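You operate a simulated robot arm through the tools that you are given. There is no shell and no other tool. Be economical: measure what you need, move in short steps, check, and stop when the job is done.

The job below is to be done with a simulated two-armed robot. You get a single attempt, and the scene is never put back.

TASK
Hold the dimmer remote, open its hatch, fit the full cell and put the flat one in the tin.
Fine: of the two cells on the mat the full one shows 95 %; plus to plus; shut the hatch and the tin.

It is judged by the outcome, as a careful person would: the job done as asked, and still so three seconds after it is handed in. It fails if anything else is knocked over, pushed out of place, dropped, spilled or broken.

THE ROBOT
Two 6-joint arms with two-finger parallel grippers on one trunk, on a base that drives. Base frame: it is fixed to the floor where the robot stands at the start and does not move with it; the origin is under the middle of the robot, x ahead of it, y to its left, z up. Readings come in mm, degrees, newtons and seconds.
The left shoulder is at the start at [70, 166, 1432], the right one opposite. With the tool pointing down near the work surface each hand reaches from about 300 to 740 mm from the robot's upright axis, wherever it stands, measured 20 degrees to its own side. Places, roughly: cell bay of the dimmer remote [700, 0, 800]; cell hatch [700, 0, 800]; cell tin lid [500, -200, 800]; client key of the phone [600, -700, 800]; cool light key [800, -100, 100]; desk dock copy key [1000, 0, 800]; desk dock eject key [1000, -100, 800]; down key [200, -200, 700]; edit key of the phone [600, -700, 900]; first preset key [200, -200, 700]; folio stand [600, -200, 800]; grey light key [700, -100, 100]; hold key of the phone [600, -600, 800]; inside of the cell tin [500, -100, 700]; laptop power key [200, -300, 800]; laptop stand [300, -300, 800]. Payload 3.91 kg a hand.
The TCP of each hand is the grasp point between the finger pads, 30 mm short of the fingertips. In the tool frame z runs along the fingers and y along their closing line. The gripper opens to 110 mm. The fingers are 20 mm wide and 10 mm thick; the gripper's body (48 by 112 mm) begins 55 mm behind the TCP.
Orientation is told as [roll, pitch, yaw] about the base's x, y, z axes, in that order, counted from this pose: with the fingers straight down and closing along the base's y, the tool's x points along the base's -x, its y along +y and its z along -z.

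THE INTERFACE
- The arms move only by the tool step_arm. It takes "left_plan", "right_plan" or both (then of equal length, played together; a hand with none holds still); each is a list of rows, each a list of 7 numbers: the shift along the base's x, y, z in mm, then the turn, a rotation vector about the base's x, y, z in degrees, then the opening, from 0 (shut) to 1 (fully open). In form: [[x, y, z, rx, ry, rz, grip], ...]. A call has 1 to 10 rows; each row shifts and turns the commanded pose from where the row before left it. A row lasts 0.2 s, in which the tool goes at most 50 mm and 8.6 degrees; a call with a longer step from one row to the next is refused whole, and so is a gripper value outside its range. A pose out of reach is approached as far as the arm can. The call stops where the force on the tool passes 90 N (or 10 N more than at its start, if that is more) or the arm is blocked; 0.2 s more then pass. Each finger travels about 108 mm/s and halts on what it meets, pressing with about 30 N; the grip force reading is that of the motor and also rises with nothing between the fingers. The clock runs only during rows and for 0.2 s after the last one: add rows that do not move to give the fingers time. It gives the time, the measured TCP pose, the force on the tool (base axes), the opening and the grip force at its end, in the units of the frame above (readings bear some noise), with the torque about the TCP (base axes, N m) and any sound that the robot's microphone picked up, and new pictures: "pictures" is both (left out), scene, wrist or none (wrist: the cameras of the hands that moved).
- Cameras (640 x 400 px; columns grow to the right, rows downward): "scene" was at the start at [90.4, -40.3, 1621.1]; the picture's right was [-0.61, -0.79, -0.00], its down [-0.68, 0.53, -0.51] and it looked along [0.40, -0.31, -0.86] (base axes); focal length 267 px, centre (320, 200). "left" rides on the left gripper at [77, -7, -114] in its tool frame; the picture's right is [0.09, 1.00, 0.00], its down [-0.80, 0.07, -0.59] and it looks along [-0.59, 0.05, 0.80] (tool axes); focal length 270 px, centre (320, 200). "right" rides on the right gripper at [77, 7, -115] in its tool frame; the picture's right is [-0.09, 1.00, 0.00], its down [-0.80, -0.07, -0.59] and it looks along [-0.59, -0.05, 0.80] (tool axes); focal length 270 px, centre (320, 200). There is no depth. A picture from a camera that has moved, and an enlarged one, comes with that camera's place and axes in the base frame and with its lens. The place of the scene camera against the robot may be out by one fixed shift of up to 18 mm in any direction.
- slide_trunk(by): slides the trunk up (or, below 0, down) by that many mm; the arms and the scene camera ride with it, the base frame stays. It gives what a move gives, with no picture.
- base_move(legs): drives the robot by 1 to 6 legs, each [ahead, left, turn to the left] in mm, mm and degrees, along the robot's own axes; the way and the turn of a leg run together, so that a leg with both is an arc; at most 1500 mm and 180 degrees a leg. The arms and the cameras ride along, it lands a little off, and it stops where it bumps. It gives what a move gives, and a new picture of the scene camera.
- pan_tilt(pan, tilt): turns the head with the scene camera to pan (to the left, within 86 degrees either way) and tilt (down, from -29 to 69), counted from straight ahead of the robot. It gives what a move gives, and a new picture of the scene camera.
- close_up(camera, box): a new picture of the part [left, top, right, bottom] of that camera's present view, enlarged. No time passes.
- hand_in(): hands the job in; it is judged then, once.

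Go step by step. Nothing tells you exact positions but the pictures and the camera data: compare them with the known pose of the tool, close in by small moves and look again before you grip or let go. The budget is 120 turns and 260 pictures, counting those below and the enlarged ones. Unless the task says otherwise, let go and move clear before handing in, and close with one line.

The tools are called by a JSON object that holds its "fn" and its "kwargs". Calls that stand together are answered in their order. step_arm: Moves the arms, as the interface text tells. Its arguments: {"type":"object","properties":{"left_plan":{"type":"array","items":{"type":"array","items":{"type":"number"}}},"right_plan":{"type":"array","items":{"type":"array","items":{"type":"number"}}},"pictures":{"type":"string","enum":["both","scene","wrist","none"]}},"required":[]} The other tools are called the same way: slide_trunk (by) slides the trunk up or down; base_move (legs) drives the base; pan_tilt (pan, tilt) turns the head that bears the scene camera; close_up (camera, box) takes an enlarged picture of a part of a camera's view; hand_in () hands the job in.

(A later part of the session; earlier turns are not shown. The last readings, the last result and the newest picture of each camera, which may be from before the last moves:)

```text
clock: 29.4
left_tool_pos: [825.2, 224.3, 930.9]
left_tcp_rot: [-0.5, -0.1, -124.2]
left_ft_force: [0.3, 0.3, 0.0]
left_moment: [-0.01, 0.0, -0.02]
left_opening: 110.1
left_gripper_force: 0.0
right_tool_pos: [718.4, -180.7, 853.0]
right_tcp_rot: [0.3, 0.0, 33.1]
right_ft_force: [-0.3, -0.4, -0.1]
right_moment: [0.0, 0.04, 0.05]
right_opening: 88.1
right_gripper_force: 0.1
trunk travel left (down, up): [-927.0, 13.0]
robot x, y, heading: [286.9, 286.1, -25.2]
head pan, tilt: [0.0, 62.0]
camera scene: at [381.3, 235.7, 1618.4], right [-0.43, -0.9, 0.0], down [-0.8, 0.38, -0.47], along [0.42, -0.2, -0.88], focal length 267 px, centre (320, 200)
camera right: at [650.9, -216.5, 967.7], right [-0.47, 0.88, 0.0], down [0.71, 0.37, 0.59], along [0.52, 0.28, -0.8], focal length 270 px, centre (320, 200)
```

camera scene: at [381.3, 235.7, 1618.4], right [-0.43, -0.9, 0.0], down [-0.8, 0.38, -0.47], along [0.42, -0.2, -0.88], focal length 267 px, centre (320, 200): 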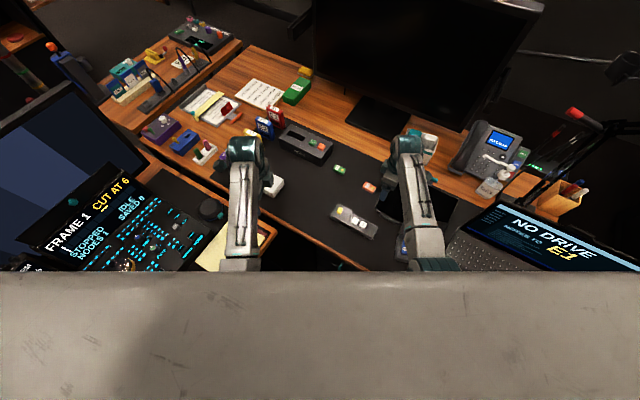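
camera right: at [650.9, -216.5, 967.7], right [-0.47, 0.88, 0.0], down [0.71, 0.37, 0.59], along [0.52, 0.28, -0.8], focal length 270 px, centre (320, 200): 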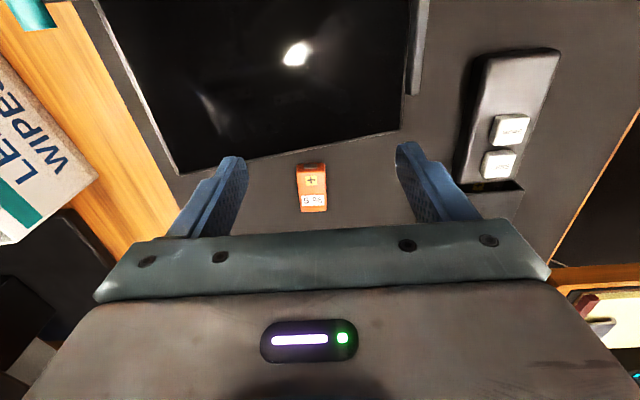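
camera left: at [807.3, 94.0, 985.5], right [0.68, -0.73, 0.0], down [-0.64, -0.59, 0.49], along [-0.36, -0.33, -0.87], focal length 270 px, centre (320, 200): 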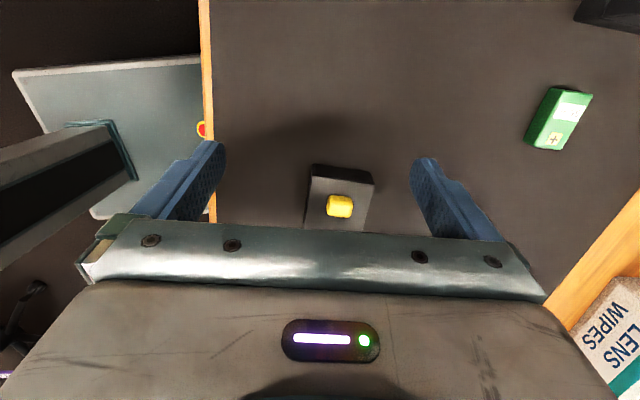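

The wrist camera places the orange cell at about (781,-155). I move above it and lower partway.

{"fn": "step_arm", "kwargs": {"right_plan": [[21, 9, -5, 0, 0, 0, 0.6], [21, 9, -5, 0, 0, 0, 0.55], [20, 8, -10, 0, 0, 0, 0.55], [0, 0, -15, 0, 0, 0, 0.55], [0, 0, -8, 0, 0, 0, 0.55]], "pictures": "wrist"}}

{"fn": "close_up", "kwargs": {"camera": "scene", "box": [310, 130, 450, 220]}}

```text
clock: 30.6
left_tool_pos: [827.0, 223.3, 930.7]
left_tcp_rot: [-0.5, -0.2, -124.1]
left_ft_force: [-0.7, -0.3, -1.3]
left_moment: [0.01, 0.01, -0.01]
left_opening: 109.8
left_gripper_force: 0.0
right_tool_pos: [781.2, -154.6, 808.7]
right_tcp_rot: [0.4, -0.1, 33.0]
right_ft_force: [0.5, 0.0, -0.1]
right_moment: [-0.02, 0.02, 0.01]
right_opening: 60.5
right_gripper_force: 0.0
trunk travel left (down, up): [-927.0, 13.0]
robot x, y, heading: [290.9, 280.5, -25.1]
head pan, tilt: [0.0, 62.0]
camera right: at [712.3, -190.5, 924.2], right [-0.47, 0.88, 0.0], down [0.71, 0.37, 0.6], along [0.52, 0.28, -0.8], focal length 270 px, centre (320, 200)
```

right: 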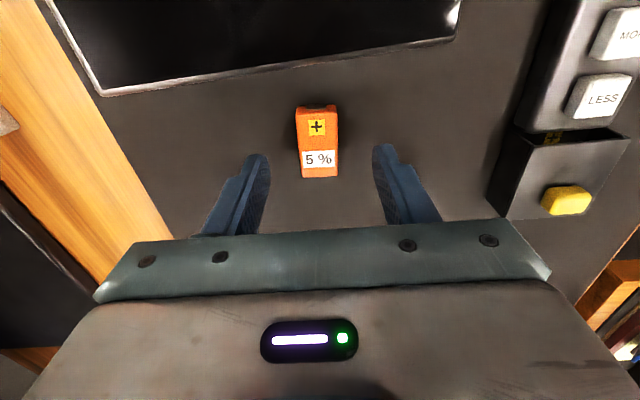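

```text
4.44 times, centred on (380, 175) of scene
camera zoom: at [381.4, 234.9, 1618.4], right [-0.43, -0.9, 0.0], down [-0.8, 0.38, -0.47], along [0.42, -0.2, -0.88], focal length 1186 px, centre (53, 311)
```

zoom: 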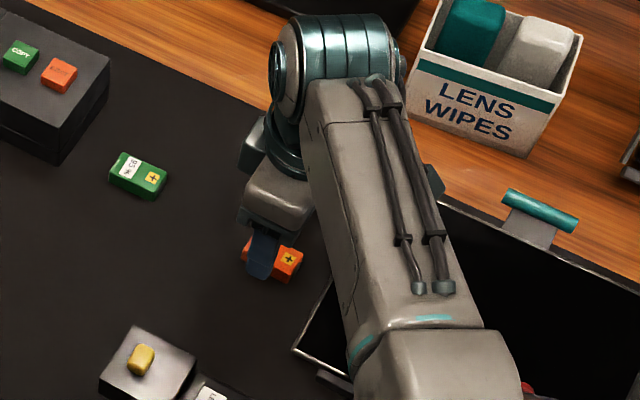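

Aligned. I lower to just above the mat and grip the orange cell.

{"fn": "step_arm", "kwargs": {"right_plan": [[-1, 0, -16, 0, 0, 0, 0.5], [0, 0, -14, 0, 0, 0, 0.5], [0, 0, -1, 0, 0, 0, 0.2], [0, 0, 0, 0, 0, 0, 0.1], [0, 0, 0, 0, 0, 0, 0.1], [0, 0, 0, 0, 0, 0, 0.1]], "pictures": "wrist"}}

```text
clock: 32.0
left_tool_pos: [826.4, 223.5, 932.2]
left_tcp_rot: [-0.6, -0.1, -124.2]
left_ft_force: [0.0, 0.1, 0.1]
left_moment: [0.02, 0.0, -0.02]
left_opening: 110.1
left_gripper_force: 0.0
right_tool_pos: [779.2, -155.1, 777.2]
right_tcp_rot: [0.3, -0.2, 33.0]
right_ft_force: [-0.2, -0.2, 2.4]
right_moment: [-0.07, 0.07, -0.04]
right_opening: 25.0
right_gripper_force: 29.9
trunk travel left (down, up): [-927.0, 13.0]
robot x, y, heading: [288.4, 285.0, -25.4]
head pan, tilt: [0.0, 62.0]
camera right: at [711.6, -190.5, 893.0], right [-0.47, 0.88, 0.0], down [0.71, 0.37, 0.6], along [0.52, 0.28, -0.8], focal length 270 px, centre (320, 200)
```

right: 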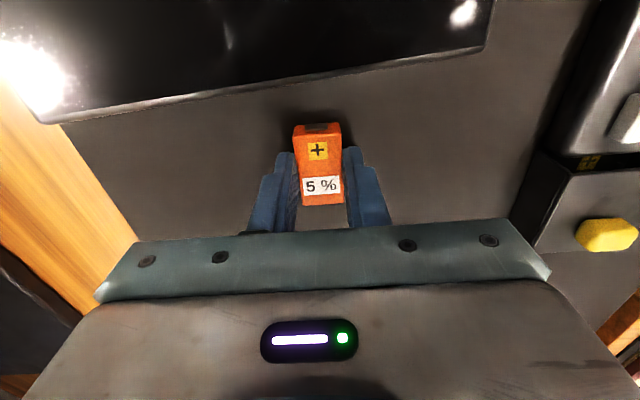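

Gripped (25 mm). I lift it and carry it high towards the tin, turning the hand so the thin side of the gripper faces the lid.

{"fn": "step_arm", "kwargs": {"right_plan": [[0, 0, 30, 0, 0, 0, 0.1], [0, 0, 40, 0, 0, 0, 0.1], [0, 0, 40, 0, 0, -8, 0.1], [-20, 0, 20, 0, 0, -8.5, 0.1], [-35, 0, 0, 0, 0, -8.5, 0.1], [-35, 0, 0, 0, 0, -8.5, 0.1], [-35, 0, 0, 0, 0, -8.5, 0.1], [-35, 0, 0, 0, 0, -8.5, 0.1], [-35, 0, 0, 0, 0, -8.5, 0.1], [0, 0, 0, 0, 0, -8.5, 0.1]]}}

```text
clock: 34.2
left_tool_pos: [826.3, 224.2, 930.1]
left_tcp_rot: [-0.6, -0.1, -124.3]
left_ft_force: [0.8, -0.8, 0.5]
left_moment: [0.02, -0.01, 0.0]
left_opening: 109.9
left_gripper_force: 0.1
right_tool_pos: [585.2, -152.8, 907.0]
right_tcp_rot: [0.2, 0.0, -34.7]
right_ft_force: [0.0, -0.2, -0.5]
right_moment: [0.0, 0.02, 0.0]
right_opening: 24.9
right_gripper_force: 30.1
trunk travel left (down, up): [-927.0, 13.0]
robot x, y, heading: [288.2, 281.6, -25.2]
head pan, tilt: [0.0, 62.0]
camera scene: at [382.5, 235.1, 1618.3], right [-0.43, -0.9, 0.0], down [-0.8, 0.38, -0.47], along [0.42, -0.2, -0.88], focal length 267 px, centre (320, 200)
camera right: at [525.5, -103.9, 1021.9], right [0.64, 0.77, 0.0], down [0.62, -0.52, 0.59], along [0.46, -0.38, -0.8], focal length 270 px, centre (320, 200)
```

scene: 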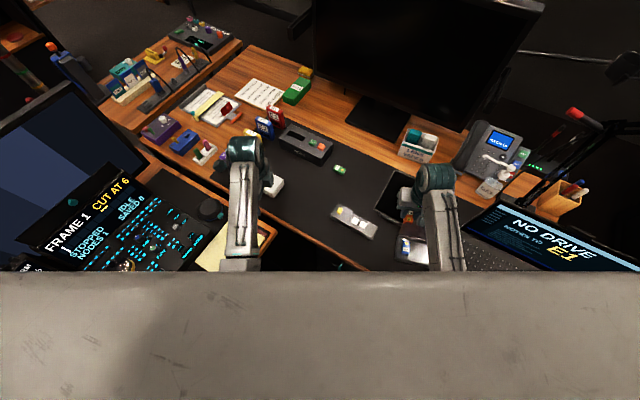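
right: 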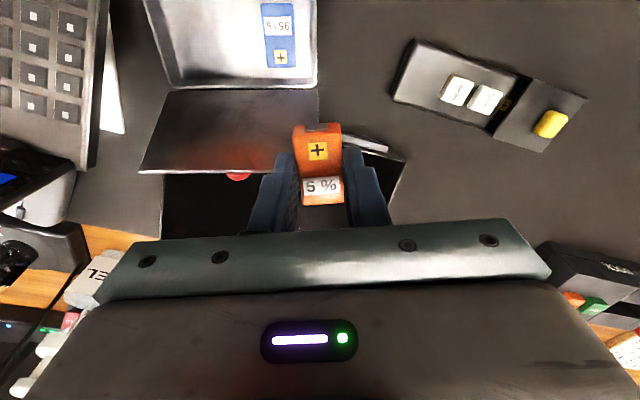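

The tin (now at about (493,-175), hinge side far) has free room at its right end. I move above that spot and look.

{"fn": "step_arm", "kwargs": {"right_plan": [[-36, -14, 0, 0, 0, -1, 0.1], [-36, -14, 0, 0, 0, 0, 0.1], [-36, -15, 0, 0, 0, 0, 0.1], [0, 0, 0, 0, 0, 0, 0.1]]}}

```text
clock: 35.2
left_tool_pos: [825.7, 224.1, 930.6]
left_tcp_rot: [-0.5, -0.1, -124.1]
left_ft_force: [-0.1, 0.4, -0.4]
left_moment: [0.01, 0.03, 0.0]
left_opening: 110.0
left_gripper_force: 0.0
right_tool_pos: [477.6, -197.2, 905.4]
right_tcp_rot: [0.2, -0.1, -35.5]
right_ft_force: [0.1, -0.3, 0.1]
right_moment: [0.01, 0.01, -0.03]
right_opening: 24.9
right_gripper_force: 30.1
trunk travel left (down, up): [-927.0, 13.0]
robot x, y, heading: [291.8, 284.1, -24.9]
head pan, tilt: [0.0, 62.0]
camera scene: at [381.8, 235.1, 1618.4], right [-0.43, -0.9, 0.0], down [-0.8, 0.38, -0.47], along [0.42, -0.2, -0.88], focal length 267 px, centre (320, 200)
camera right: at [418.7, -147.0, 1020.2], right [0.65, 0.76, 0.01], down [0.61, -0.52, 0.6], along [0.45, -0.38, -0.8], focal length 270 px, centre (320, 200)
```

scene: 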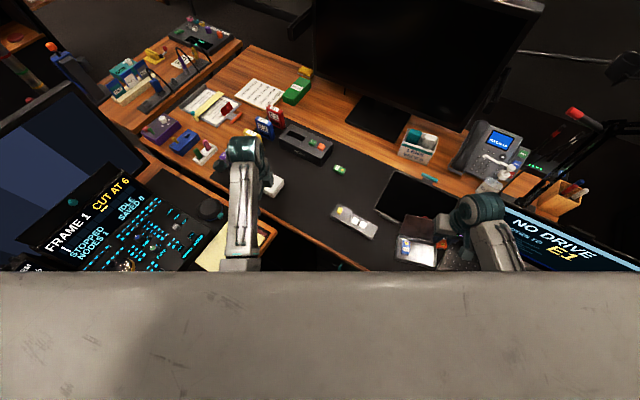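
right: 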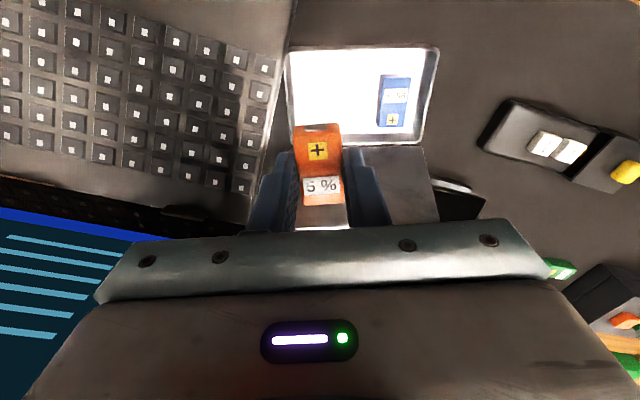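

The landing spot would be a little close to the tin's end, so I shift 14 mm inward and lower the orange cell into the tin.

{"fn": "step_arm", "kwargs": {"right_plan": [[8, 11, 0, 0, 0, 0, 0.1], [0, 0, -25, 0, 0, 0, 0.1], [0, 0, -25, 0, 0, 0, 0.1], [0, 0, -25, 0, 0, 0, 0.1], [0, 0, -20, 0, 0, 0, 0.1], [0, 0, 0, 0, 0, 0, 0.1]]}}

```text
clock: 36.6
left_tool_pos: [827.0, 223.7, 931.1]
left_tcp_rot: [-0.5, -0.2, -124.3]
left_ft_force: [-0.4, 0.3, 0.6]
left_moment: [0.03, 0.0, -0.02]
left_opening: 109.9
left_gripper_force: 0.0
right_tool_pos: [483.9, -186.2, 811.4]
right_tcp_rot: [0.3, 0.0, -35.5]
right_ft_force: [-1.1, -0.5, -1.6]
right_moment: [0.02, -0.03, 0.01]
right_opening: 24.8
right_gripper_force: 30.0
trunk travel left (down, up): [-927.0, 13.0]
robot x, y, heading: [290.7, 286.2, -25.2]
head pan, tilt: [0.0, 62.0]
camera scene: at [381.2, 234.7, 1618.4], right [-0.43, -0.9, 0.0], down [-0.8, 0.38, -0.47], along [0.42, -0.2, -0.88], focal length 267 px, centre (320, 200)
camera right: at [425.5, -137.4, 926.6], right [0.65, 0.76, 0.01], down [0.61, -0.52, 0.6], along [0.45, -0.38, -0.8], focal length 270 px, centre (320, 200)
```

scene: 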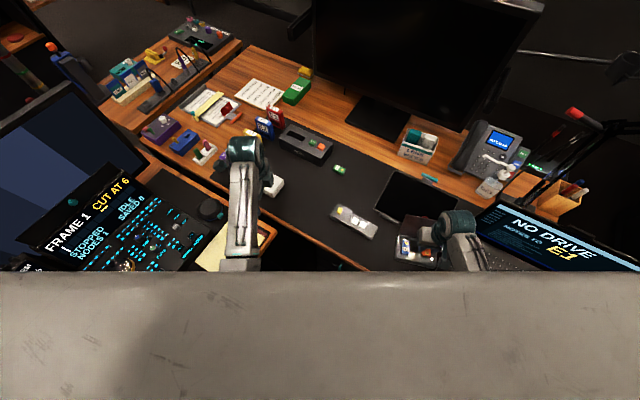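
right: 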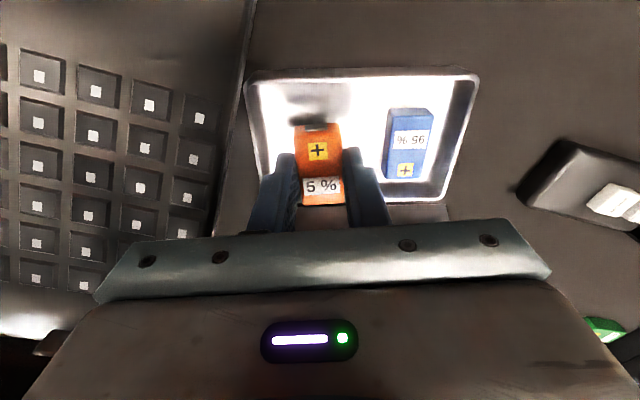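

It is well inside the tin. I lower it to the floor, let go gently and rise.

{"fn": "step_arm", "kwargs": {"right_plan": [[2, -1, -15, 0, 0, 0, 0.1], [0, 0, -12, 0, 0, 0, 0.1], [0, 0, -4, 0, 0, 0, 0.1], [0, 0, 0, 0, 0, 0, 0.3], [0, 0, 0, 0, 0, 0, 0.37], [0, 0, 30, 0, 0, 0, 0.37], [0, 0, 40, 0, 0, 0, 0.37], [0, 0, 40, 0, 0, 0, 0.37], [0, 0, 0, 0, 0, 0, 0.37]]}}

```text
clock: 38.6
left_tool_pos: [827.6, 222.9, 931.9]
left_tcp_rot: [-0.4, -0.1, -124.3]
left_ft_force: [-1.0, 0.5, -0.1]
left_moment: [0.02, -0.02, 0.01]
left_opening: 110.1
left_gripper_force: 0.0
right_tool_pos: [486.7, -187.8, 891.2]
right_tcp_rot: [0.3, -0.1, -35.5]
right_ft_force: [0.6, -0.2, -0.1]
right_moment: [0.01, 0.01, 0.01]
right_opening: 40.7
right_gripper_force: 0.1
trunk travel left (down, up): [-927.0, 13.0]
robot x, y, heading: [289.5, 285.5, -25.0]
head pan, tilt: [0.0, 62.0]
camera scene: at [381.4, 234.3, 1618.3], right [-0.43, -0.9, 0.0], down [-0.8, 0.38, -0.47], along [0.42, -0.2, -0.88], focal length 267 px, centre (320, 200)
camera right: at [428.3, -137.5, 1006.8], right [0.65, 0.76, 0.0], down [0.61, -0.53, 0.59], along [0.45, -0.38, -0.8], focal length 270 px, centre (320, 200)
```

scene: 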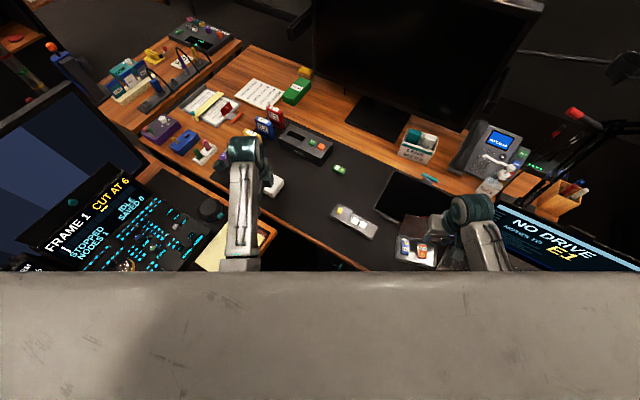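
right: 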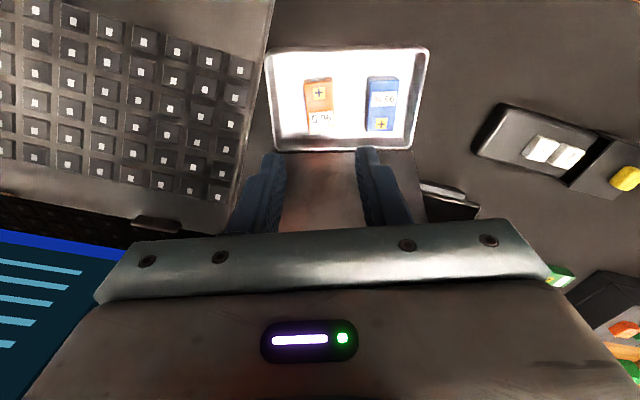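

Both cells lie flat in the tin. I measure how far the tin was shifted, using the same camera.

{"fn": "close_up", "kwargs": {"camera": "scene", "box": [370, 180, 490, 270]}}

{"fn": "close_up", "kwargs": {"camera": "right", "box": [230, 20, 470, 220]}}

```text
4.44 times, centred on (430, 225) of scene
camera zoom: at [381.4, 234.3, 1618.3], right [-0.43, -0.9, 0.0], down [-0.8, 0.38, -0.47], along [0.42, -0.2, -0.88], focal length 1186 px, centre (-169, 89)
```

zoom: 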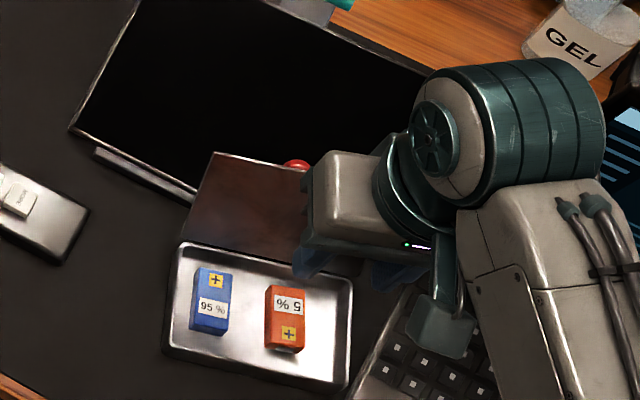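

```text
2.00 times, centred on (350, 120) of right
camera zoom: at [428.3, -137.5, 1006.8], right [0.65, 0.76, 0.0], down [0.61, -0.53, 0.59], along [0.45, -0.38, -0.8], focal length 541 px, centre (260, 360)
```

zoom: 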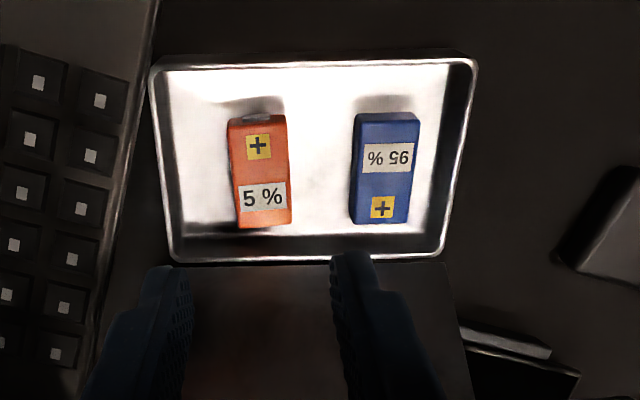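

The tin was shifted about 38 mm and turned about 10°. I will pinch its front wall between the cells and set it back; first I turn the hand above that wall.

{"fn": "step_arm", "kwargs": {"right_plan": [[-2, 5, 0, 0, 0, 8.5, 0.37], [-2, 5, 0, 0, 0, 8.5, 0.37], [-2, 5, 0, 0, 0, 8.5, 0.37], [-2, 5, 0, 0, 0, 8.5, 0.37], [-2, 5, 0, 0, 0, 8.5, 0.37], [-2, 5, 0, 0, 0, 8.5, 0.37], [-2, 5, -5, 0, 0, 8.5, 0.37], [-2, 5, -5, 0, 0, 8.5, 0.37], [-2, 6, -5, 0, 0, 8.5, 0.37], [-2, 6, -5, 0, 0, 8.5, 0.37]]}}

```text
clock: 40.8
left_tool_pos: [827.1, 223.8, 930.8]
left_tcp_rot: [-0.4, -0.1, -124.3]
left_ft_force: [0.3, 0.2, -0.4]
left_moment: [-0.01, 0.03, -0.03]
left_opening: 109.9
left_gripper_force: 0.0
right_tool_pos: [467.0, -136.4, 872.4]
right_tcp_rot: [0.3, 0.0, 49.6]
right_ft_force: [-0.1, 0.4, -0.1]
right_moment: [-0.01, 0.04, -0.02]
right_opening: 40.7
right_gripper_force: 0.1
trunk travel left (down, up): [-927.0, 13.0]
robot x, y, heading: [287.9, 281.4, -25.3]
head pan, tilt: [0.0, 62.0]
camera scene: at [381.3, 235.3, 1618.4], right [-0.43, -0.9, 0.0], down [-0.8, 0.38, -0.47], along [0.42, -0.2, -0.88], focal length 267 px, centre (320, 200)
camera right: at [412.9, -189.9, 987.1], right [-0.7, 0.71, 0.0], down [0.57, 0.56, 0.59], along [0.42, 0.42, -0.8], focal length 270 px, centre (320, 200)
```

scene: 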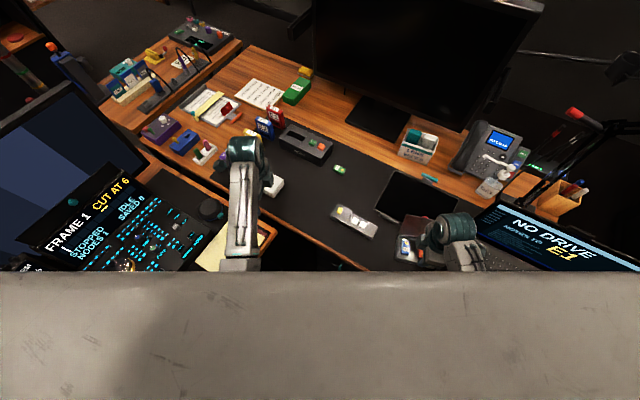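
right: 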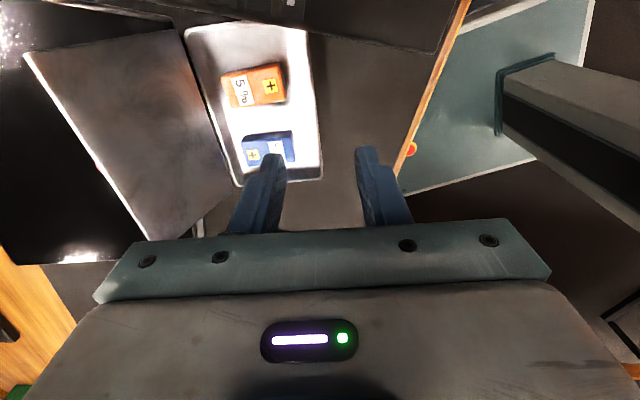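

{"fn": "close_up", "kwargs": {"camera": "right", "box": [170, 10, 370, 210]}}

```text
2.00 times, centred on (270, 110) of right
camera zoom: at [412.9, -189.9, 987.1], right [-0.7, 0.71, 0.0], down [0.57, 0.56, 0.59], along [0.42, 0.42, -0.8], focal length 541 px, centre (420, 380)
```

zoom: 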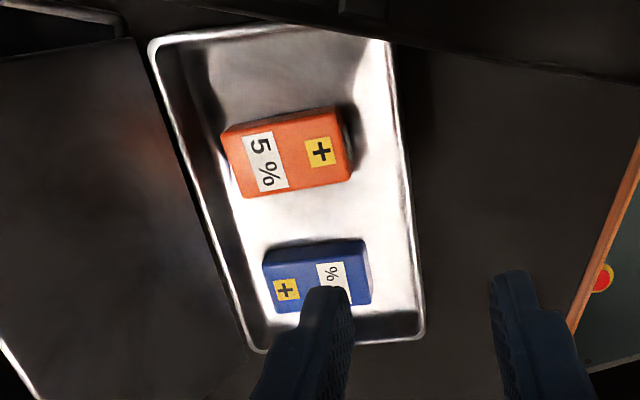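

I narrow the fingers and lower them astride the front wall, between the two cells.

{"fn": "step_arm", "kwargs": {"right_plan": [[3, -2.5, -20, 0, 0, 0.5, 0.2], [0, 0, -25, 0, 0, 0, 0.2], [0, 0, -20, 0, 0, 0, 0.2], [0, 0, 0, 0, 0, 0, 0.2]], "pictures": "wrist"}}

{"fn": "close_up", "kwargs": {"camera": "right", "box": [220, 60, 420, 240]}}

```text
clock: 41.8
left_tool_pos: [826.5, 223.8, 931.2]
left_tcp_rot: [-0.5, 0.0, -124.1]
left_ft_force: [0.0, -0.3, 0.1]
left_moment: [0.0, -0.02, 0.01]
left_opening: 109.7
left_gripper_force: 0.1
right_tool_pos: [470.0, -137.8, 806.9]
right_tcp_rot: [0.3, -0.2, 50.1]
right_ft_force: [0.0, 0.4, 0.7]
right_moment: [0.0, 0.02, -0.01]
right_opening: 22.2
right_gripper_force: 0.0
trunk travel left (down, up): [-927.0, 13.0]
robot x, y, heading: [286.7, 283.4, -25.2]
head pan, tilt: [0.0, 62.0]
camera right: at [416.0, -192.8, 921.0], right [-0.71, 0.71, 0.01], down [0.57, 0.57, 0.6], along [0.42, 0.42, -0.8], focal length 270 px, centre (320, 200)
```

right: 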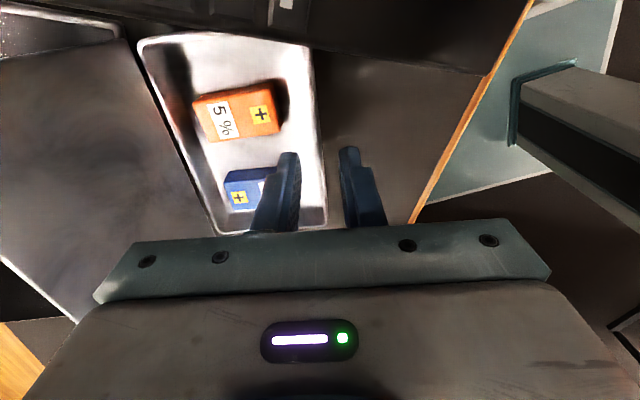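

```text
2.22 times, centred on (320, 150) of right
camera zoom: at [416.0, -192.8, 921.0], right [-0.71, 0.71, 0.01], down [0.57, 0.57, 0.6], along [0.42, 0.42, -0.8], focal length 601 px, centre (320, 311)
```

zoom: 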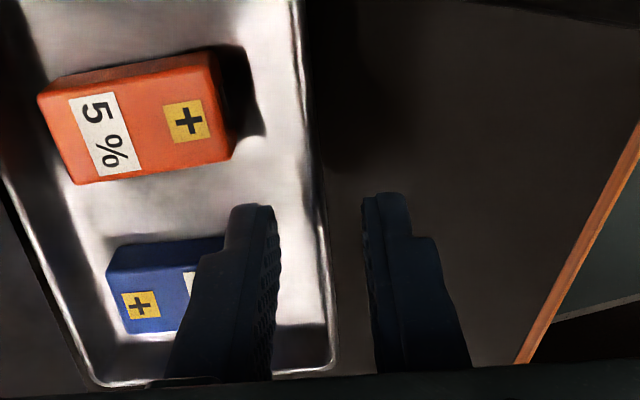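

The fingers straddle the wall. I go down, pinch, and slide the tin back slowly by (-12, +39) with a -9.5° turn.

{"fn": "step_arm", "kwargs": {"right_plan": [[0, 0, -14, 0, 0, 0, 0.2], [0, 0, -11, 0, 0, 0, 0.2], [0, 0, 0, 0, 0, 0, 0], [0, 0, 0, 0, 0, 0, 0], [-2, 8, 0, 0, 0, -2, 0], [-3, 8, 0, 0, 0, -2, 0], [-3, 8, 0, 0, 0, -2, 0], [-2, 8, 0, 0, 0, -2, 0], [-2, 7, 0, 0, 0, -1.5, 0], [0, 0, 0, 0, 0, 0, 0]]}}

{"fn": "close_up", "kwargs": {"camera": "scene", "box": [370, 180, 490, 270]}}

```text
clock: 44.0
left_tool_pos: [825.7, 223.9, 931.1]
left_tcp_rot: [-0.5, -0.1, -124.3]
left_ft_force: [-0.8, -0.3, -0.4]
left_moment: [0.02, 0.01, 0.01]
left_opening: 109.9
left_gripper_force: 0.1
right_tool_pos: [458.4, -97.9, 780.6]
right_tcp_rot: [0.3, 0.0, 40.5]
right_ft_force: [0.7, -0.5, 3.2]
right_moment: [0.0, -0.18, -0.11]
right_opening: 2.5
right_gripper_force: 30.1
trunk travel left (down, up): [-927.0, 13.0]
robot x, y, heading: [288.3, 287.9, -25.5]
head pan, tilt: [0.0, 62.0]
camera scene: at [381.4, 235.2, 1618.4], right [-0.43, -0.9, 0.0], down [-0.8, 0.38, -0.47], along [0.42, -0.2, -0.88], focal length 267 px, centre (320, 200)
camera right: at [395.8, -143.0, 896.8], right [-0.58, 0.82, 0.0], down [0.66, 0.46, 0.6], along [0.48, 0.35, -0.8], focal length 270 px, centre (320, 200)
```

scene: 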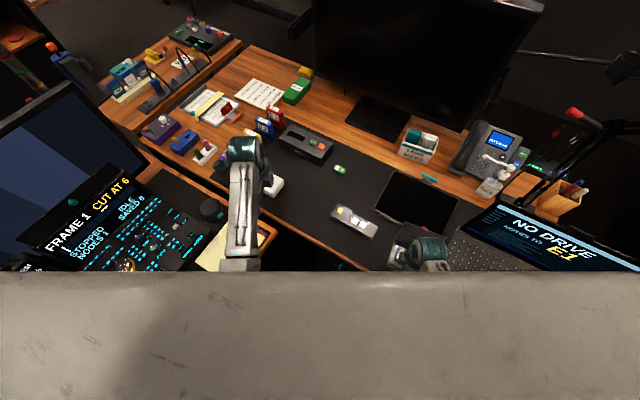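
right: 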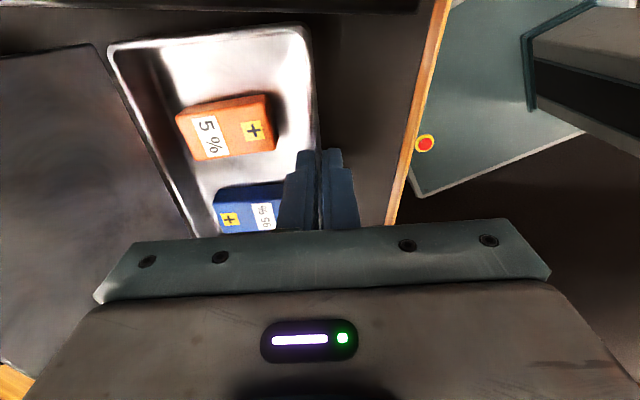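

```text
4.44 times, centred on (430, 225) of scene
camera zoom: at [381.4, 235.2, 1618.4], right [-0.43, -0.9, 0.0], down [-0.8, 0.38, -0.47], along [0.42, -0.2, -0.88], focal length 1186 px, centre (-169, 89)
```

zoom: 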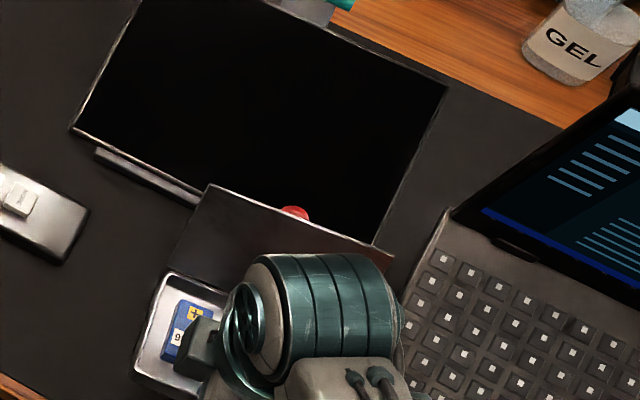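

The tin is back in its original place (hinge corner within ~3 mm). I release, rise, and move above the lid's top edge to look.

{"fn": "step_arm", "kwargs": {"right_plan": [[0, 0, 0, 0, 0, 0, 0.15], [0, 0, 0, 0, 0, 0, 0.2], [0, 0, 40, 0, 0, 0, 0.2], [0, 0, 40, 0, 0, 0, 0.2], [0, 0, 40, 0, 0, 0, 0.4], [20, -25, 0, 0, 0, 0, 0.4], [20, -25, 0, 0, 0, 0, 0.4], [20, -25, 0, 0, 0, 0, 0.4], [0, 0, 0, 0, 0, 0, 0.4]]}}

{"fn": "close_up", "kwargs": {"camera": "scene", "box": [370, 180, 490, 270]}}

```text
clock: 46.0
left_tool_pos: [826.1, 223.7, 931.5]
left_tcp_rot: [-0.5, -0.1, -124.2]
left_ft_force: [0.2, -0.5, 0.4]
left_moment: [0.05, 0.03, -0.02]
left_opening: 110.0
left_gripper_force: 0.0
right_tool_pos: [516.2, -172.8, 901.8]
right_tcp_rot: [0.3, -0.1, 40.5]
right_ft_force: [0.5, -0.1, 0.3]
right_moment: [0.03, 0.0, -0.03]
right_opening: 44.2
right_gripper_force: 0.1
trunk travel left (down, up): [-927.0, 13.0]
robot x, y, heading: [290.6, 283.2, -25.3]
head pan, tilt: [0.0, 62.0]
camera scene: at [381.0, 235.2, 1618.4], right [-0.43, -0.9, 0.0], down [-0.8, 0.38, -0.47], along [0.42, -0.2, -0.88], focal length 267 px, centre (320, 200)
camera right: at [453.8, -217.9, 1016.6], right [-0.58, 0.81, 0.0], down [0.66, 0.46, 0.6], along [0.48, 0.35, -0.8], focal length 270 px, centre (320, 200)
```

scene: 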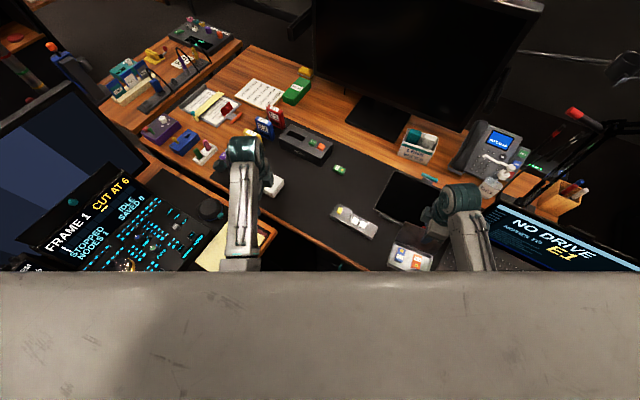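
right: 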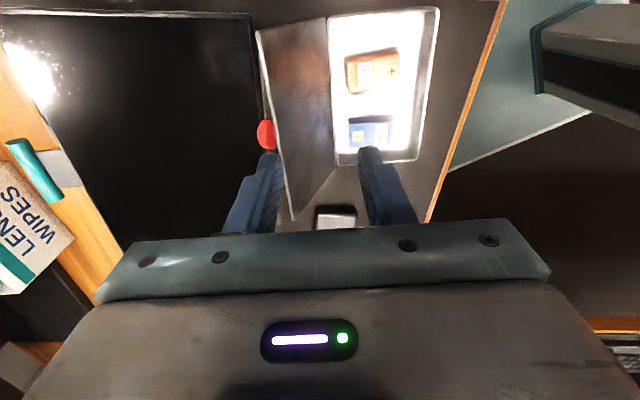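

```text
4.44 times, centred on (430, 225) of scene
camera zoom: at [381.0, 235.2, 1618.4], right [-0.43, -0.9, 0.0], down [-0.8, 0.38, -0.47], along [0.42, -0.2, -0.88], focal length 1186 px, centre (-169, 89)
```

zoom: 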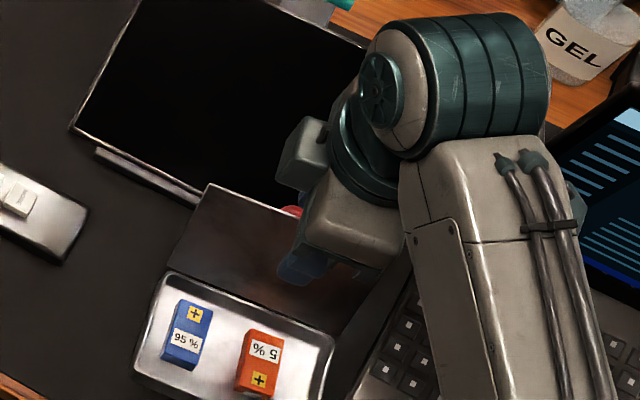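

I shift along the lid to the left of its red knob, then lower with the fingers astride the top edge.

{"fn": "step_arm", "kwargs": {"right_plan": [[23, 2, 0, 0, 0, 0, 0.4], [23, 2, 0, 0, 0, 0, 0.4], [0, 0, -20, 0, 0, 0, 0.4], [0, 0, 0, 0, 0, 0, 0.4]]}}

{"fn": "close_up", "kwargs": {"camera": "right", "box": [180, 20, 460, 240]}}

```text
clock: 47.0
left_tool_pos: [825.9, 223.0, 930.5]
left_tcp_rot: [-0.5, 0.0, -124.3]
left_ft_force: [-0.1, 0.0, -1.0]
left_moment: [0.03, 0.01, -0.01]
left_opening: 109.8
left_gripper_force: 0.1
right_tool_pos: [563.5, -170.2, 881.8]
right_tcp_rot: [0.3, -0.2, 40.5]
right_ft_force: [0.0, 0.1, 0.0]
right_moment: [0.03, 0.02, -0.01]
right_opening: 43.9
right_gripper_force: 0.1
trunk travel left (down, up): [-927.0, 13.0]
robot x, y, heading: [288.8, 278.8, -25.3]
head pan, tilt: [0.0, 62.0]
camera scene: at [381.4, 234.8, 1618.4], right [-0.43, -0.9, 0.0], down [-0.8, 0.38, -0.47], along [0.42, -0.2, -0.88], focal length 267 px, centre (320, 200)
camera right: at [500.4, -215.2, 996.2], right [-0.58, 0.81, 0.01], down [0.66, 0.46, 0.6], along [0.48, 0.35, -0.8], focal length 270 px, centre (320, 200)
```

scene: 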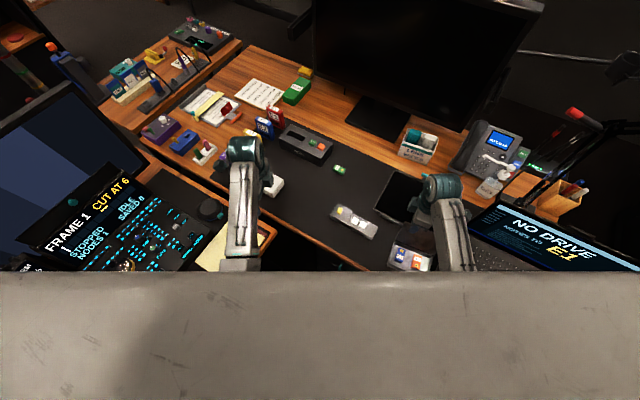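
right: 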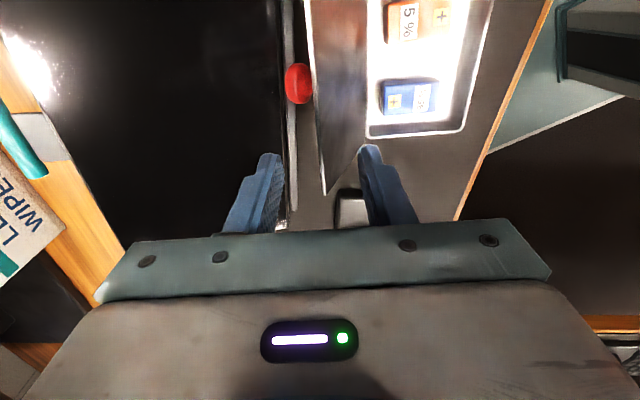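

```text
1.82 times, centred on (320, 130) of right
camera zoom: at [500.4, -215.2, 996.2], right [-0.58, 0.81, 0.01], down [0.66, 0.46, 0.6], along [0.48, 0.35, -0.8], focal length 491 px, centre (320, 327)
```

zoom: 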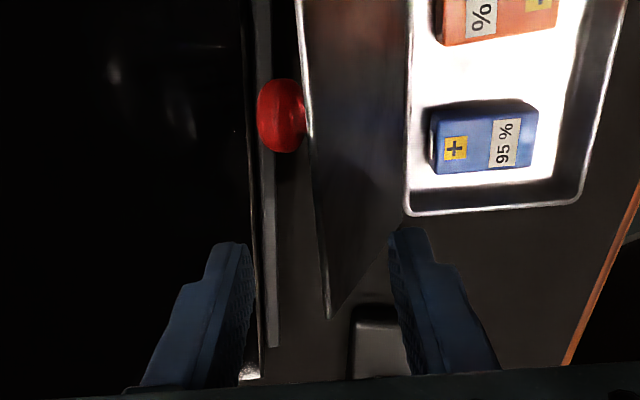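

Fingers straddle the lid edge. I lower and push the lid slowly toward closing.

{"fn": "step_arm", "kwargs": {"right_plan": [[0, 0, -20, 0, 0, 0, 0.4], [0, 0, -20, 0, 0, 0, 0.4], [-6.5, 7.6, 0, 0, 0, 0, 0.4], [-6.5, 7.6, 0, 0, 0, 0, 0.4], [-6.5, 7.6, 0, 0, 0, 0, 0.4], [-6.5, 7.6, 0, 0, 0, 0, 0.4], [-6.5, 7.6, 0, 0, 0, 0, 0.4], [-6.5, 7.6, 0, 0, 0, 0, 0.4], [0, 0, 0, 0, 0, 0, 0.4]]}}

{"fn": "close_up", "kwargs": {"camera": "scene", "box": [370, 180, 490, 270]}}

```text
clock: 49.0
left_tool_pos: [826.7, 224.6, 930.8]
left_tcp_rot: [-0.5, -0.1, -124.2]
left_ft_force: [0.1, 0.5, -1.0]
left_moment: [0.01, 0.0, 0.02]
left_opening: 110.2
left_gripper_force: 0.1
right_tool_pos: [524.9, -124.6, 840.2]
right_tcp_rot: [0.3, 0.0, 40.4]
right_ft_force: [0.3, -0.6, -0.4]
right_moment: [0.02, -0.04, -0.02]
right_opening: 44.1
right_gripper_force: 0.0
trunk travel left (down, up): [-927.0, 13.0]
robot x, y, heading: [289.2, 280.2, -25.4]
head pan, tilt: [0.0, 62.0]
camera scene: at [381.5, 234.7, 1618.4], right [-0.43, -0.9, 0.0], down [-0.8, 0.38, -0.47], along [0.42, -0.2, -0.88], focal length 267 px, centre (320, 200)
camera right: at [462.1, -168.5, 955.5], right [-0.58, 0.81, 0.01], down [0.66, 0.46, 0.6], along [0.48, 0.35, -0.8], focal length 270 px, centre (320, 200)
```

scene: 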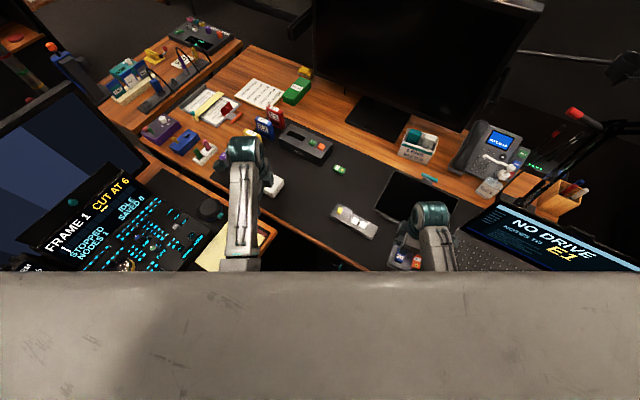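
right: 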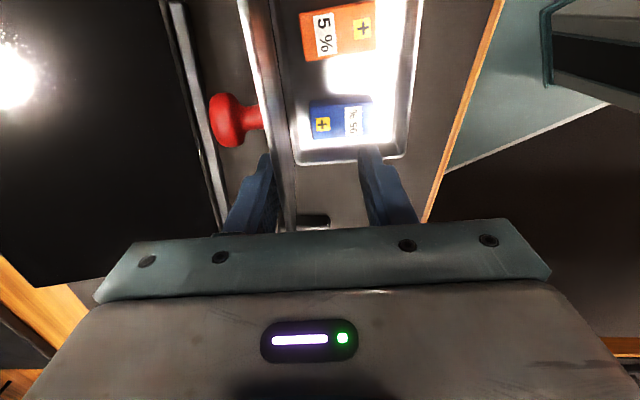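

```text
4.44 times, centred on (430, 225) of scene
camera zoom: at [381.5, 234.7, 1618.4], right [-0.43, -0.9, 0.0], down [-0.8, 0.38, -0.47], along [0.42, -0.2, -0.88], focal length 1186 px, centre (-169, 89)
```

zoom: 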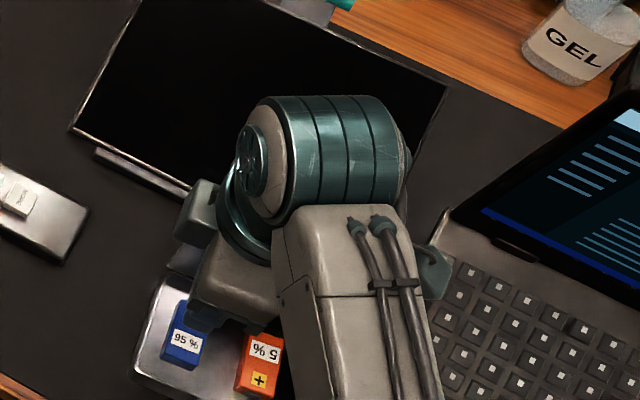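

The lid is nearly upright with the knob behind it; I continue.

{"fn": "step_arm", "kwargs": {"right_plan": [[-6.5, 7.6, 0, 0, 0, 0, 0.4], [-6.5, 7.6, 0, 0, 0, 0, 0.4], [-6.5, 7.6, 0, 0, 0, 0, 0.4], [-6.5, 7.6, 0, 0, 0, 0, 0.4], [0, 0, 0, 0, 0, 0, 0.4]], "pictures": "wrist"}}

```text
clock: 50.2
left_tool_pos: [826.5, 222.9, 931.0]
left_tcp_rot: [-0.6, -0.1, -124.2]
left_ft_force: [0.4, -0.6, -0.3]
left_moment: [0.02, 0.01, 0.0]
left_opening: 110.1
left_gripper_force: 0.1
right_tool_pos: [499.2, -92.4, 842.1]
right_tcp_rot: [0.3, -0.1, 40.5]
right_ft_force: [0.3, 0.3, 0.2]
right_moment: [0.05, 0.0, 0.01]
right_opening: 43.9
right_gripper_force: 0.1
trunk travel left (down, up): [-927.0, 13.0]
robot x, y, heading: [289.0, 281.2, -25.3]
head pan, tilt: [0.0, 62.0]
camera right: at [436.1, -137.7, 956.6], right [-0.58, 0.81, 0.0], down [0.66, 0.46, 0.6], along [0.48, 0.35, -0.8], focal length 270 px, centre (320, 200)
```

right: 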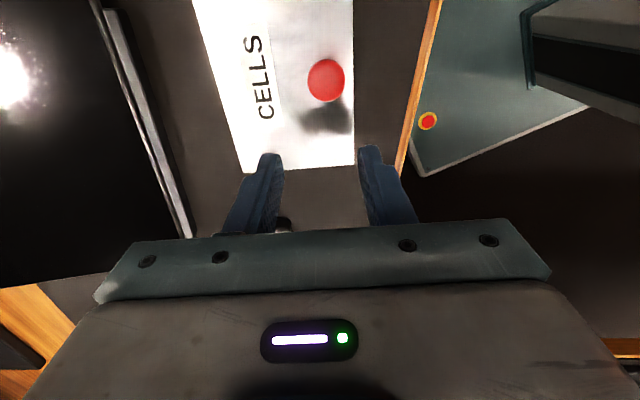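

The tin lid fell shut ("CELLS" lid flat). Next I turn back right and fetch the green cell with the left hand; first I lift the right hand.

{"fn": "step_arm", "kwargs": {"right_plan": [[0, 0, 30, 0, 0, 0, 0.4], [0, 0, 40, 0, 0, 0, 0.4], [0, 0, 0, 0, 0, 0, 0.4]], "pictures": "none"}}

{"fn": "base_move", "kwargs": {"legs": [[0, 0, -18], [25, 0, 0]]}}

```text
clock: 51.0
left_tool_pos: [825.5, 222.3, 930.1]
left_tcp_rot: [-0.5, -0.2, -124.2]
left_ft_force: [0.9, 0.0, 0.5]
left_moment: [0.02, -0.02, -0.01]
left_opening: 110.0
left_gripper_force: 0.1
right_tool_pos: [500.0, -92.6, 912.5]
right_tcp_rot: [0.3, 0.0, 40.5]
right_ft_force: [-0.2, 0.5, -0.6]
right_moment: [0.03, -0.01, -0.03]
right_opening: 43.9
right_gripper_force: 0.0
trunk travel left (down, up): [-927.0, 13.0]
robot x, y, heading: [292.7, 280.5, -25.2]
head pan, tilt: [0.0, 62.0]
```

```text
clock: 52.8
left_tool_pos: [794.7, 46.6, 933.2]
left_tcp_rot: [-0.2, 0.1, -142.4]
left_ft_force: [-0.2, 0.8, 0.8]
left_moment: [-0.03, -0.03, -0.03]
left_opening: 110.2
left_gripper_force: 0.0
right_tool_pos: [386.0, -153.7, 914.3]
right_tcp_rot: [0.0, -0.2, 22.3]
right_ft_force: [-0.5, 1.3, 0.9]
right_moment: [-0.04, -0.01, 0.01]
right_opening: 44.2
right_gripper_force: 0.0
trunk travel left (down, up): [-927.0, 13.0]
robot x, y, heading: [306.1, 265.9, -43.3]
head pan, tilt: [0.0, 62.0]
camera scene: at [372.1, 194.5, 1619.1], right [-0.69, -0.73, 0.0], down [-0.64, 0.61, -0.47], along [0.34, -0.33, -0.88], focal length 267 px, centre (320, 200)
```

scene: 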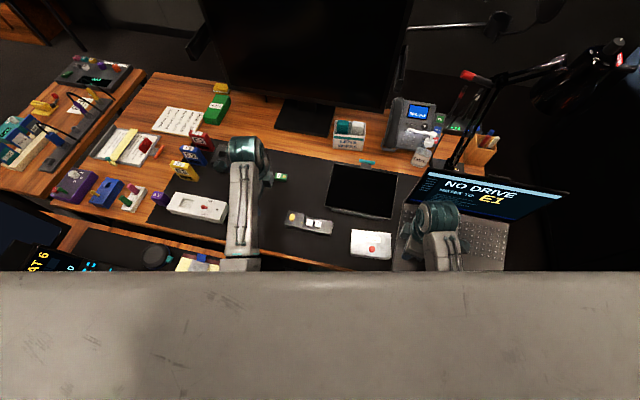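

The tin is shut. I move the left hand over the green cell.

{"fn": "step_arm", "kwargs": {"left_plan": [[21, -27, -10, 0, 0, 0, 0.8], [21, -27, -10, 0, 0, 0, 0.8], [21, -27, -14, 0, 0, 0, 0.8], [21, -27, -14, 0, 0, 0, 0.8], [19, -27, -14, 0, 0, 0, 0.8], [0, 0, 0, 0, 0, 0, 0.8]], "pictures": "wrist"}}

```text
clock: 54.2
left_tool_pos: [899.3, -90.4, 868.5]
left_tcp_rot: [-0.6, -0.2, -142.4]
left_ft_force: [-0.4, -0.7, 0.7]
left_moment: [0.0, -0.02, -0.02]
left_opening: 87.9
left_gripper_force: 0.0
right_tool_pos: [389.1, -154.1, 910.9]
right_tcp_rot: [0.4, -0.1, 22.3]
right_ft_force: [-0.4, 0.3, 0.2]
right_moment: [-0.01, -0.02, 0.01]
right_opening: 43.9
right_gripper_force: 0.1
trunk travel left (down, up): [-927.0, 13.0]
robot x, y, heading: [308.2, 264.5, -43.7]
head pan, tilt: [0.0, 62.0]
camera left: at [958.5, -38.7, 983.8], right [0.68, -0.74, -0.01], down [-0.59, -0.55, 0.6], along [-0.44, -0.4, -0.8], focal length 270 px, centre (320, 200)
```

left: 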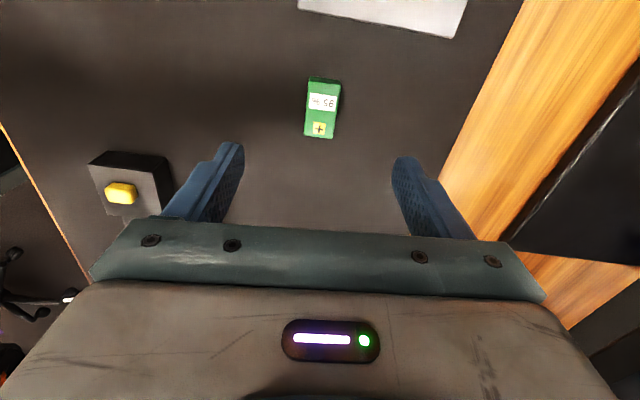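

{"fn": "step_arm", "kwargs": {"left_plan": [[5.5, 1.5, -20, 0, 0, 0, 0.5], [0, 0, -25, 0, 0, 0, 0.5], [0, 0, -25, 0, 0, 0, 0.5], [0, 0, -20, 0, 0, 0, 0.5], [0, 0, 0, 0, 0, 0, 0.1], [0, 0, 0, 0, 0, 0, 0.1], [0, 0, 0, 0, 0, 0, 0.1]], "pictures": "wrist"}}

```text
clock: 55.8
left_tool_pos: [905.0, -89.9, 779.2]
left_tcp_rot: [-0.5, -0.1, -142.4]
left_ft_force: [0.0, 0.2, 1.6]
left_moment: [-0.02, -0.05, -0.02]
left_opening: 24.8
left_gripper_force: 29.7
right_tool_pos: [388.4, -155.5, 912.2]
right_tcp_rot: [0.3, -0.2, 22.3]
right_ft_force: [-0.4, 0.6, -0.1]
right_moment: [0.0, -0.02, 0.01]
right_opening: 43.9
right_gripper_force: 0.1
trunk travel left (down, up): [-927.0, 13.0]
robot x, y, heading: [306.2, 268.9, -43.4]
head pan, tilt: [0.0, 62.0]
camera left: at [963.6, -38.3, 894.9], right [0.68, -0.74, -0.01], down [-0.59, -0.55, 0.59], along [-0.44, -0.4, -0.8], focal length 270 px, centre (320, 200)
```

left: 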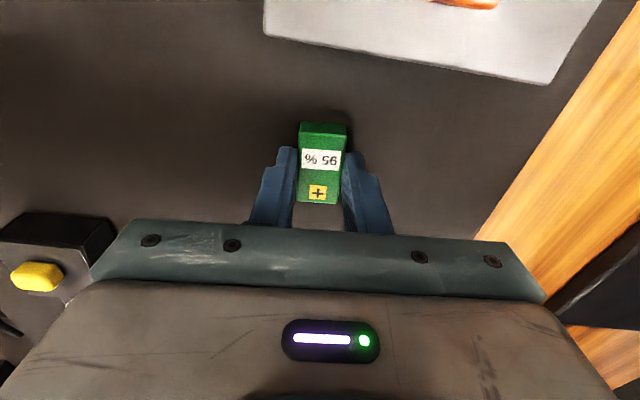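

Gripped. I carry the green cell to a parking spot on the mat near the remote's hatch end, about (768, 95).

{"fn": "step_arm", "kwargs": {"left_plan": [[0, 0, 30, 0, 0, 0, 0.1], [0, 0, 35, 0, 0, 0, 0.1], [-27, 37, 0, 0, 0, 0, 0.1], [-27, 37, 0, 0, 0, 0, 0.1], [-27, 37, 0, 0, 0, 0, 0.1], [-27, 37, 0, 0, 0, 0, 0.1], [-29, 37, 0, 0, 0, 0, 0.1], [0, 0, -30, 0, 0, 0, 0.1], [0, 0, 0, 0, 0, 0, 0.1]]}}

```text
clock: 57.8
left_tool_pos: [768.7, 94.7, 813.0]
left_tcp_rot: [-0.6, -0.1, -142.4]
left_ft_force: [-0.3, -0.1, -0.2]
left_moment: [-0.02, -0.04, 0.0]
left_opening: 24.9
left_gripper_force: 29.5
right_tool_pos: [388.9, -156.0, 910.3]
right_tcp_rot: [0.4, -0.1, 22.3]
right_ft_force: [0.5, -1.2, -0.1]
right_moment: [0.0, 0.0, -0.03]
right_opening: 44.2
right_gripper_force: 0.0
trunk travel left (down, up): [-927.0, 13.0]
robot x, y, heading: [311.0, 264.4, -43.4]
head pan, tilt: [0.0, 62.0]
camera scene: at [378.7, 188.1, 1618.3], right [-0.69, -0.73, 0.0], down [-0.64, 0.61, -0.47], along [0.34, -0.32, -0.88], focal length 267 px, centre (320, 200)
camera left: at [827.9, 147.0, 928.2], right [0.68, -0.74, -0.01], down [-0.59, -0.55, 0.6], along [-0.44, -0.4, -0.8], focal length 270 px, centre (320, 200)
```

scene: 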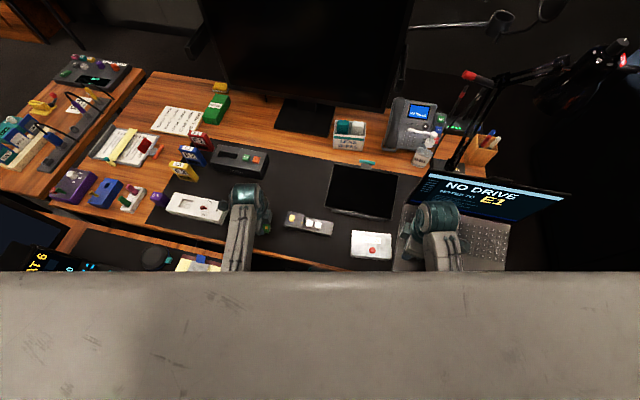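
left: 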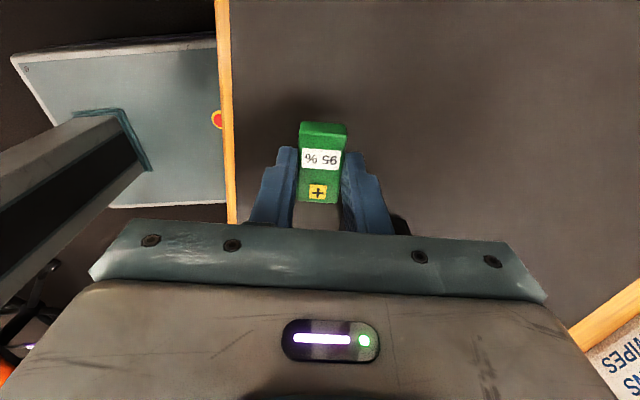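

Spot is clear on the mat. I lower, release and rise.

{"fn": "step_arm", "kwargs": {"left_plan": [[0, 0, -20, 0, 0, 0, 0.1], [0, 0, -12.5, 0, 0, 0, 0.1], [0, 0, 0, 0, 0, 0, 0.1], [0, 0, 0, 0, 0, 0, 0.3], [0, 0, 0, 0, 0, 0, 0.45], [0, 0, 30, 0, 0, 0, 0.45], [0, 0, 40, 0, 0, 0, 0.45], [0, 0, 40, 0, 0, 0, 0.45], [0, 0, 0, 0, 0, 0, 0.45]], "pictures": "wrist"}}

```text
clock: 59.8
left_tool_pos: [770.2, 94.9, 891.6]
left_tcp_rot: [-0.5, -0.1, -142.5]
left_ft_force: [-0.3, 2.0, -0.8]
left_moment: [-0.01, 0.03, 0.0]
left_opening: 49.4
left_gripper_force: 0.1
right_tool_pos: [388.2, -155.2, 911.5]
right_tcp_rot: [0.3, 0.0, 22.2]
right_ft_force: [0.0, -0.1, -0.1]
right_moment: [0.0, 0.01, -0.03]
right_opening: 43.9
right_gripper_force: 0.0
trunk travel left (down, up): [-927.0, 13.0]
robot x, y, heading: [305.5, 265.0, -43.6]
head pan, tilt: [0.0, 62.0]
camera left: at [828.5, 145.7, 1006.8], right [0.68, -0.74, -0.01], down [-0.59, -0.55, 0.59], along [-0.44, -0.4, -0.8], focal length 270 px, centre (320, 200)
```

left: 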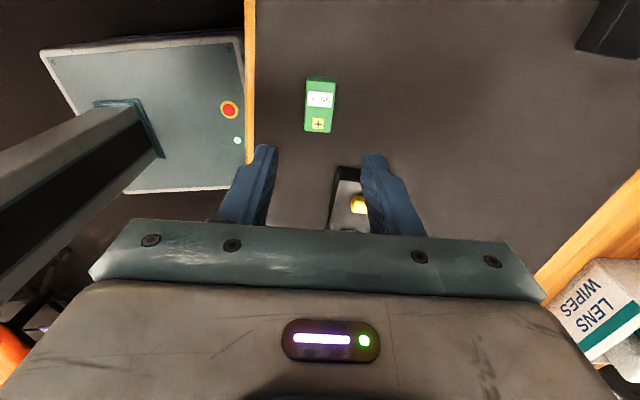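

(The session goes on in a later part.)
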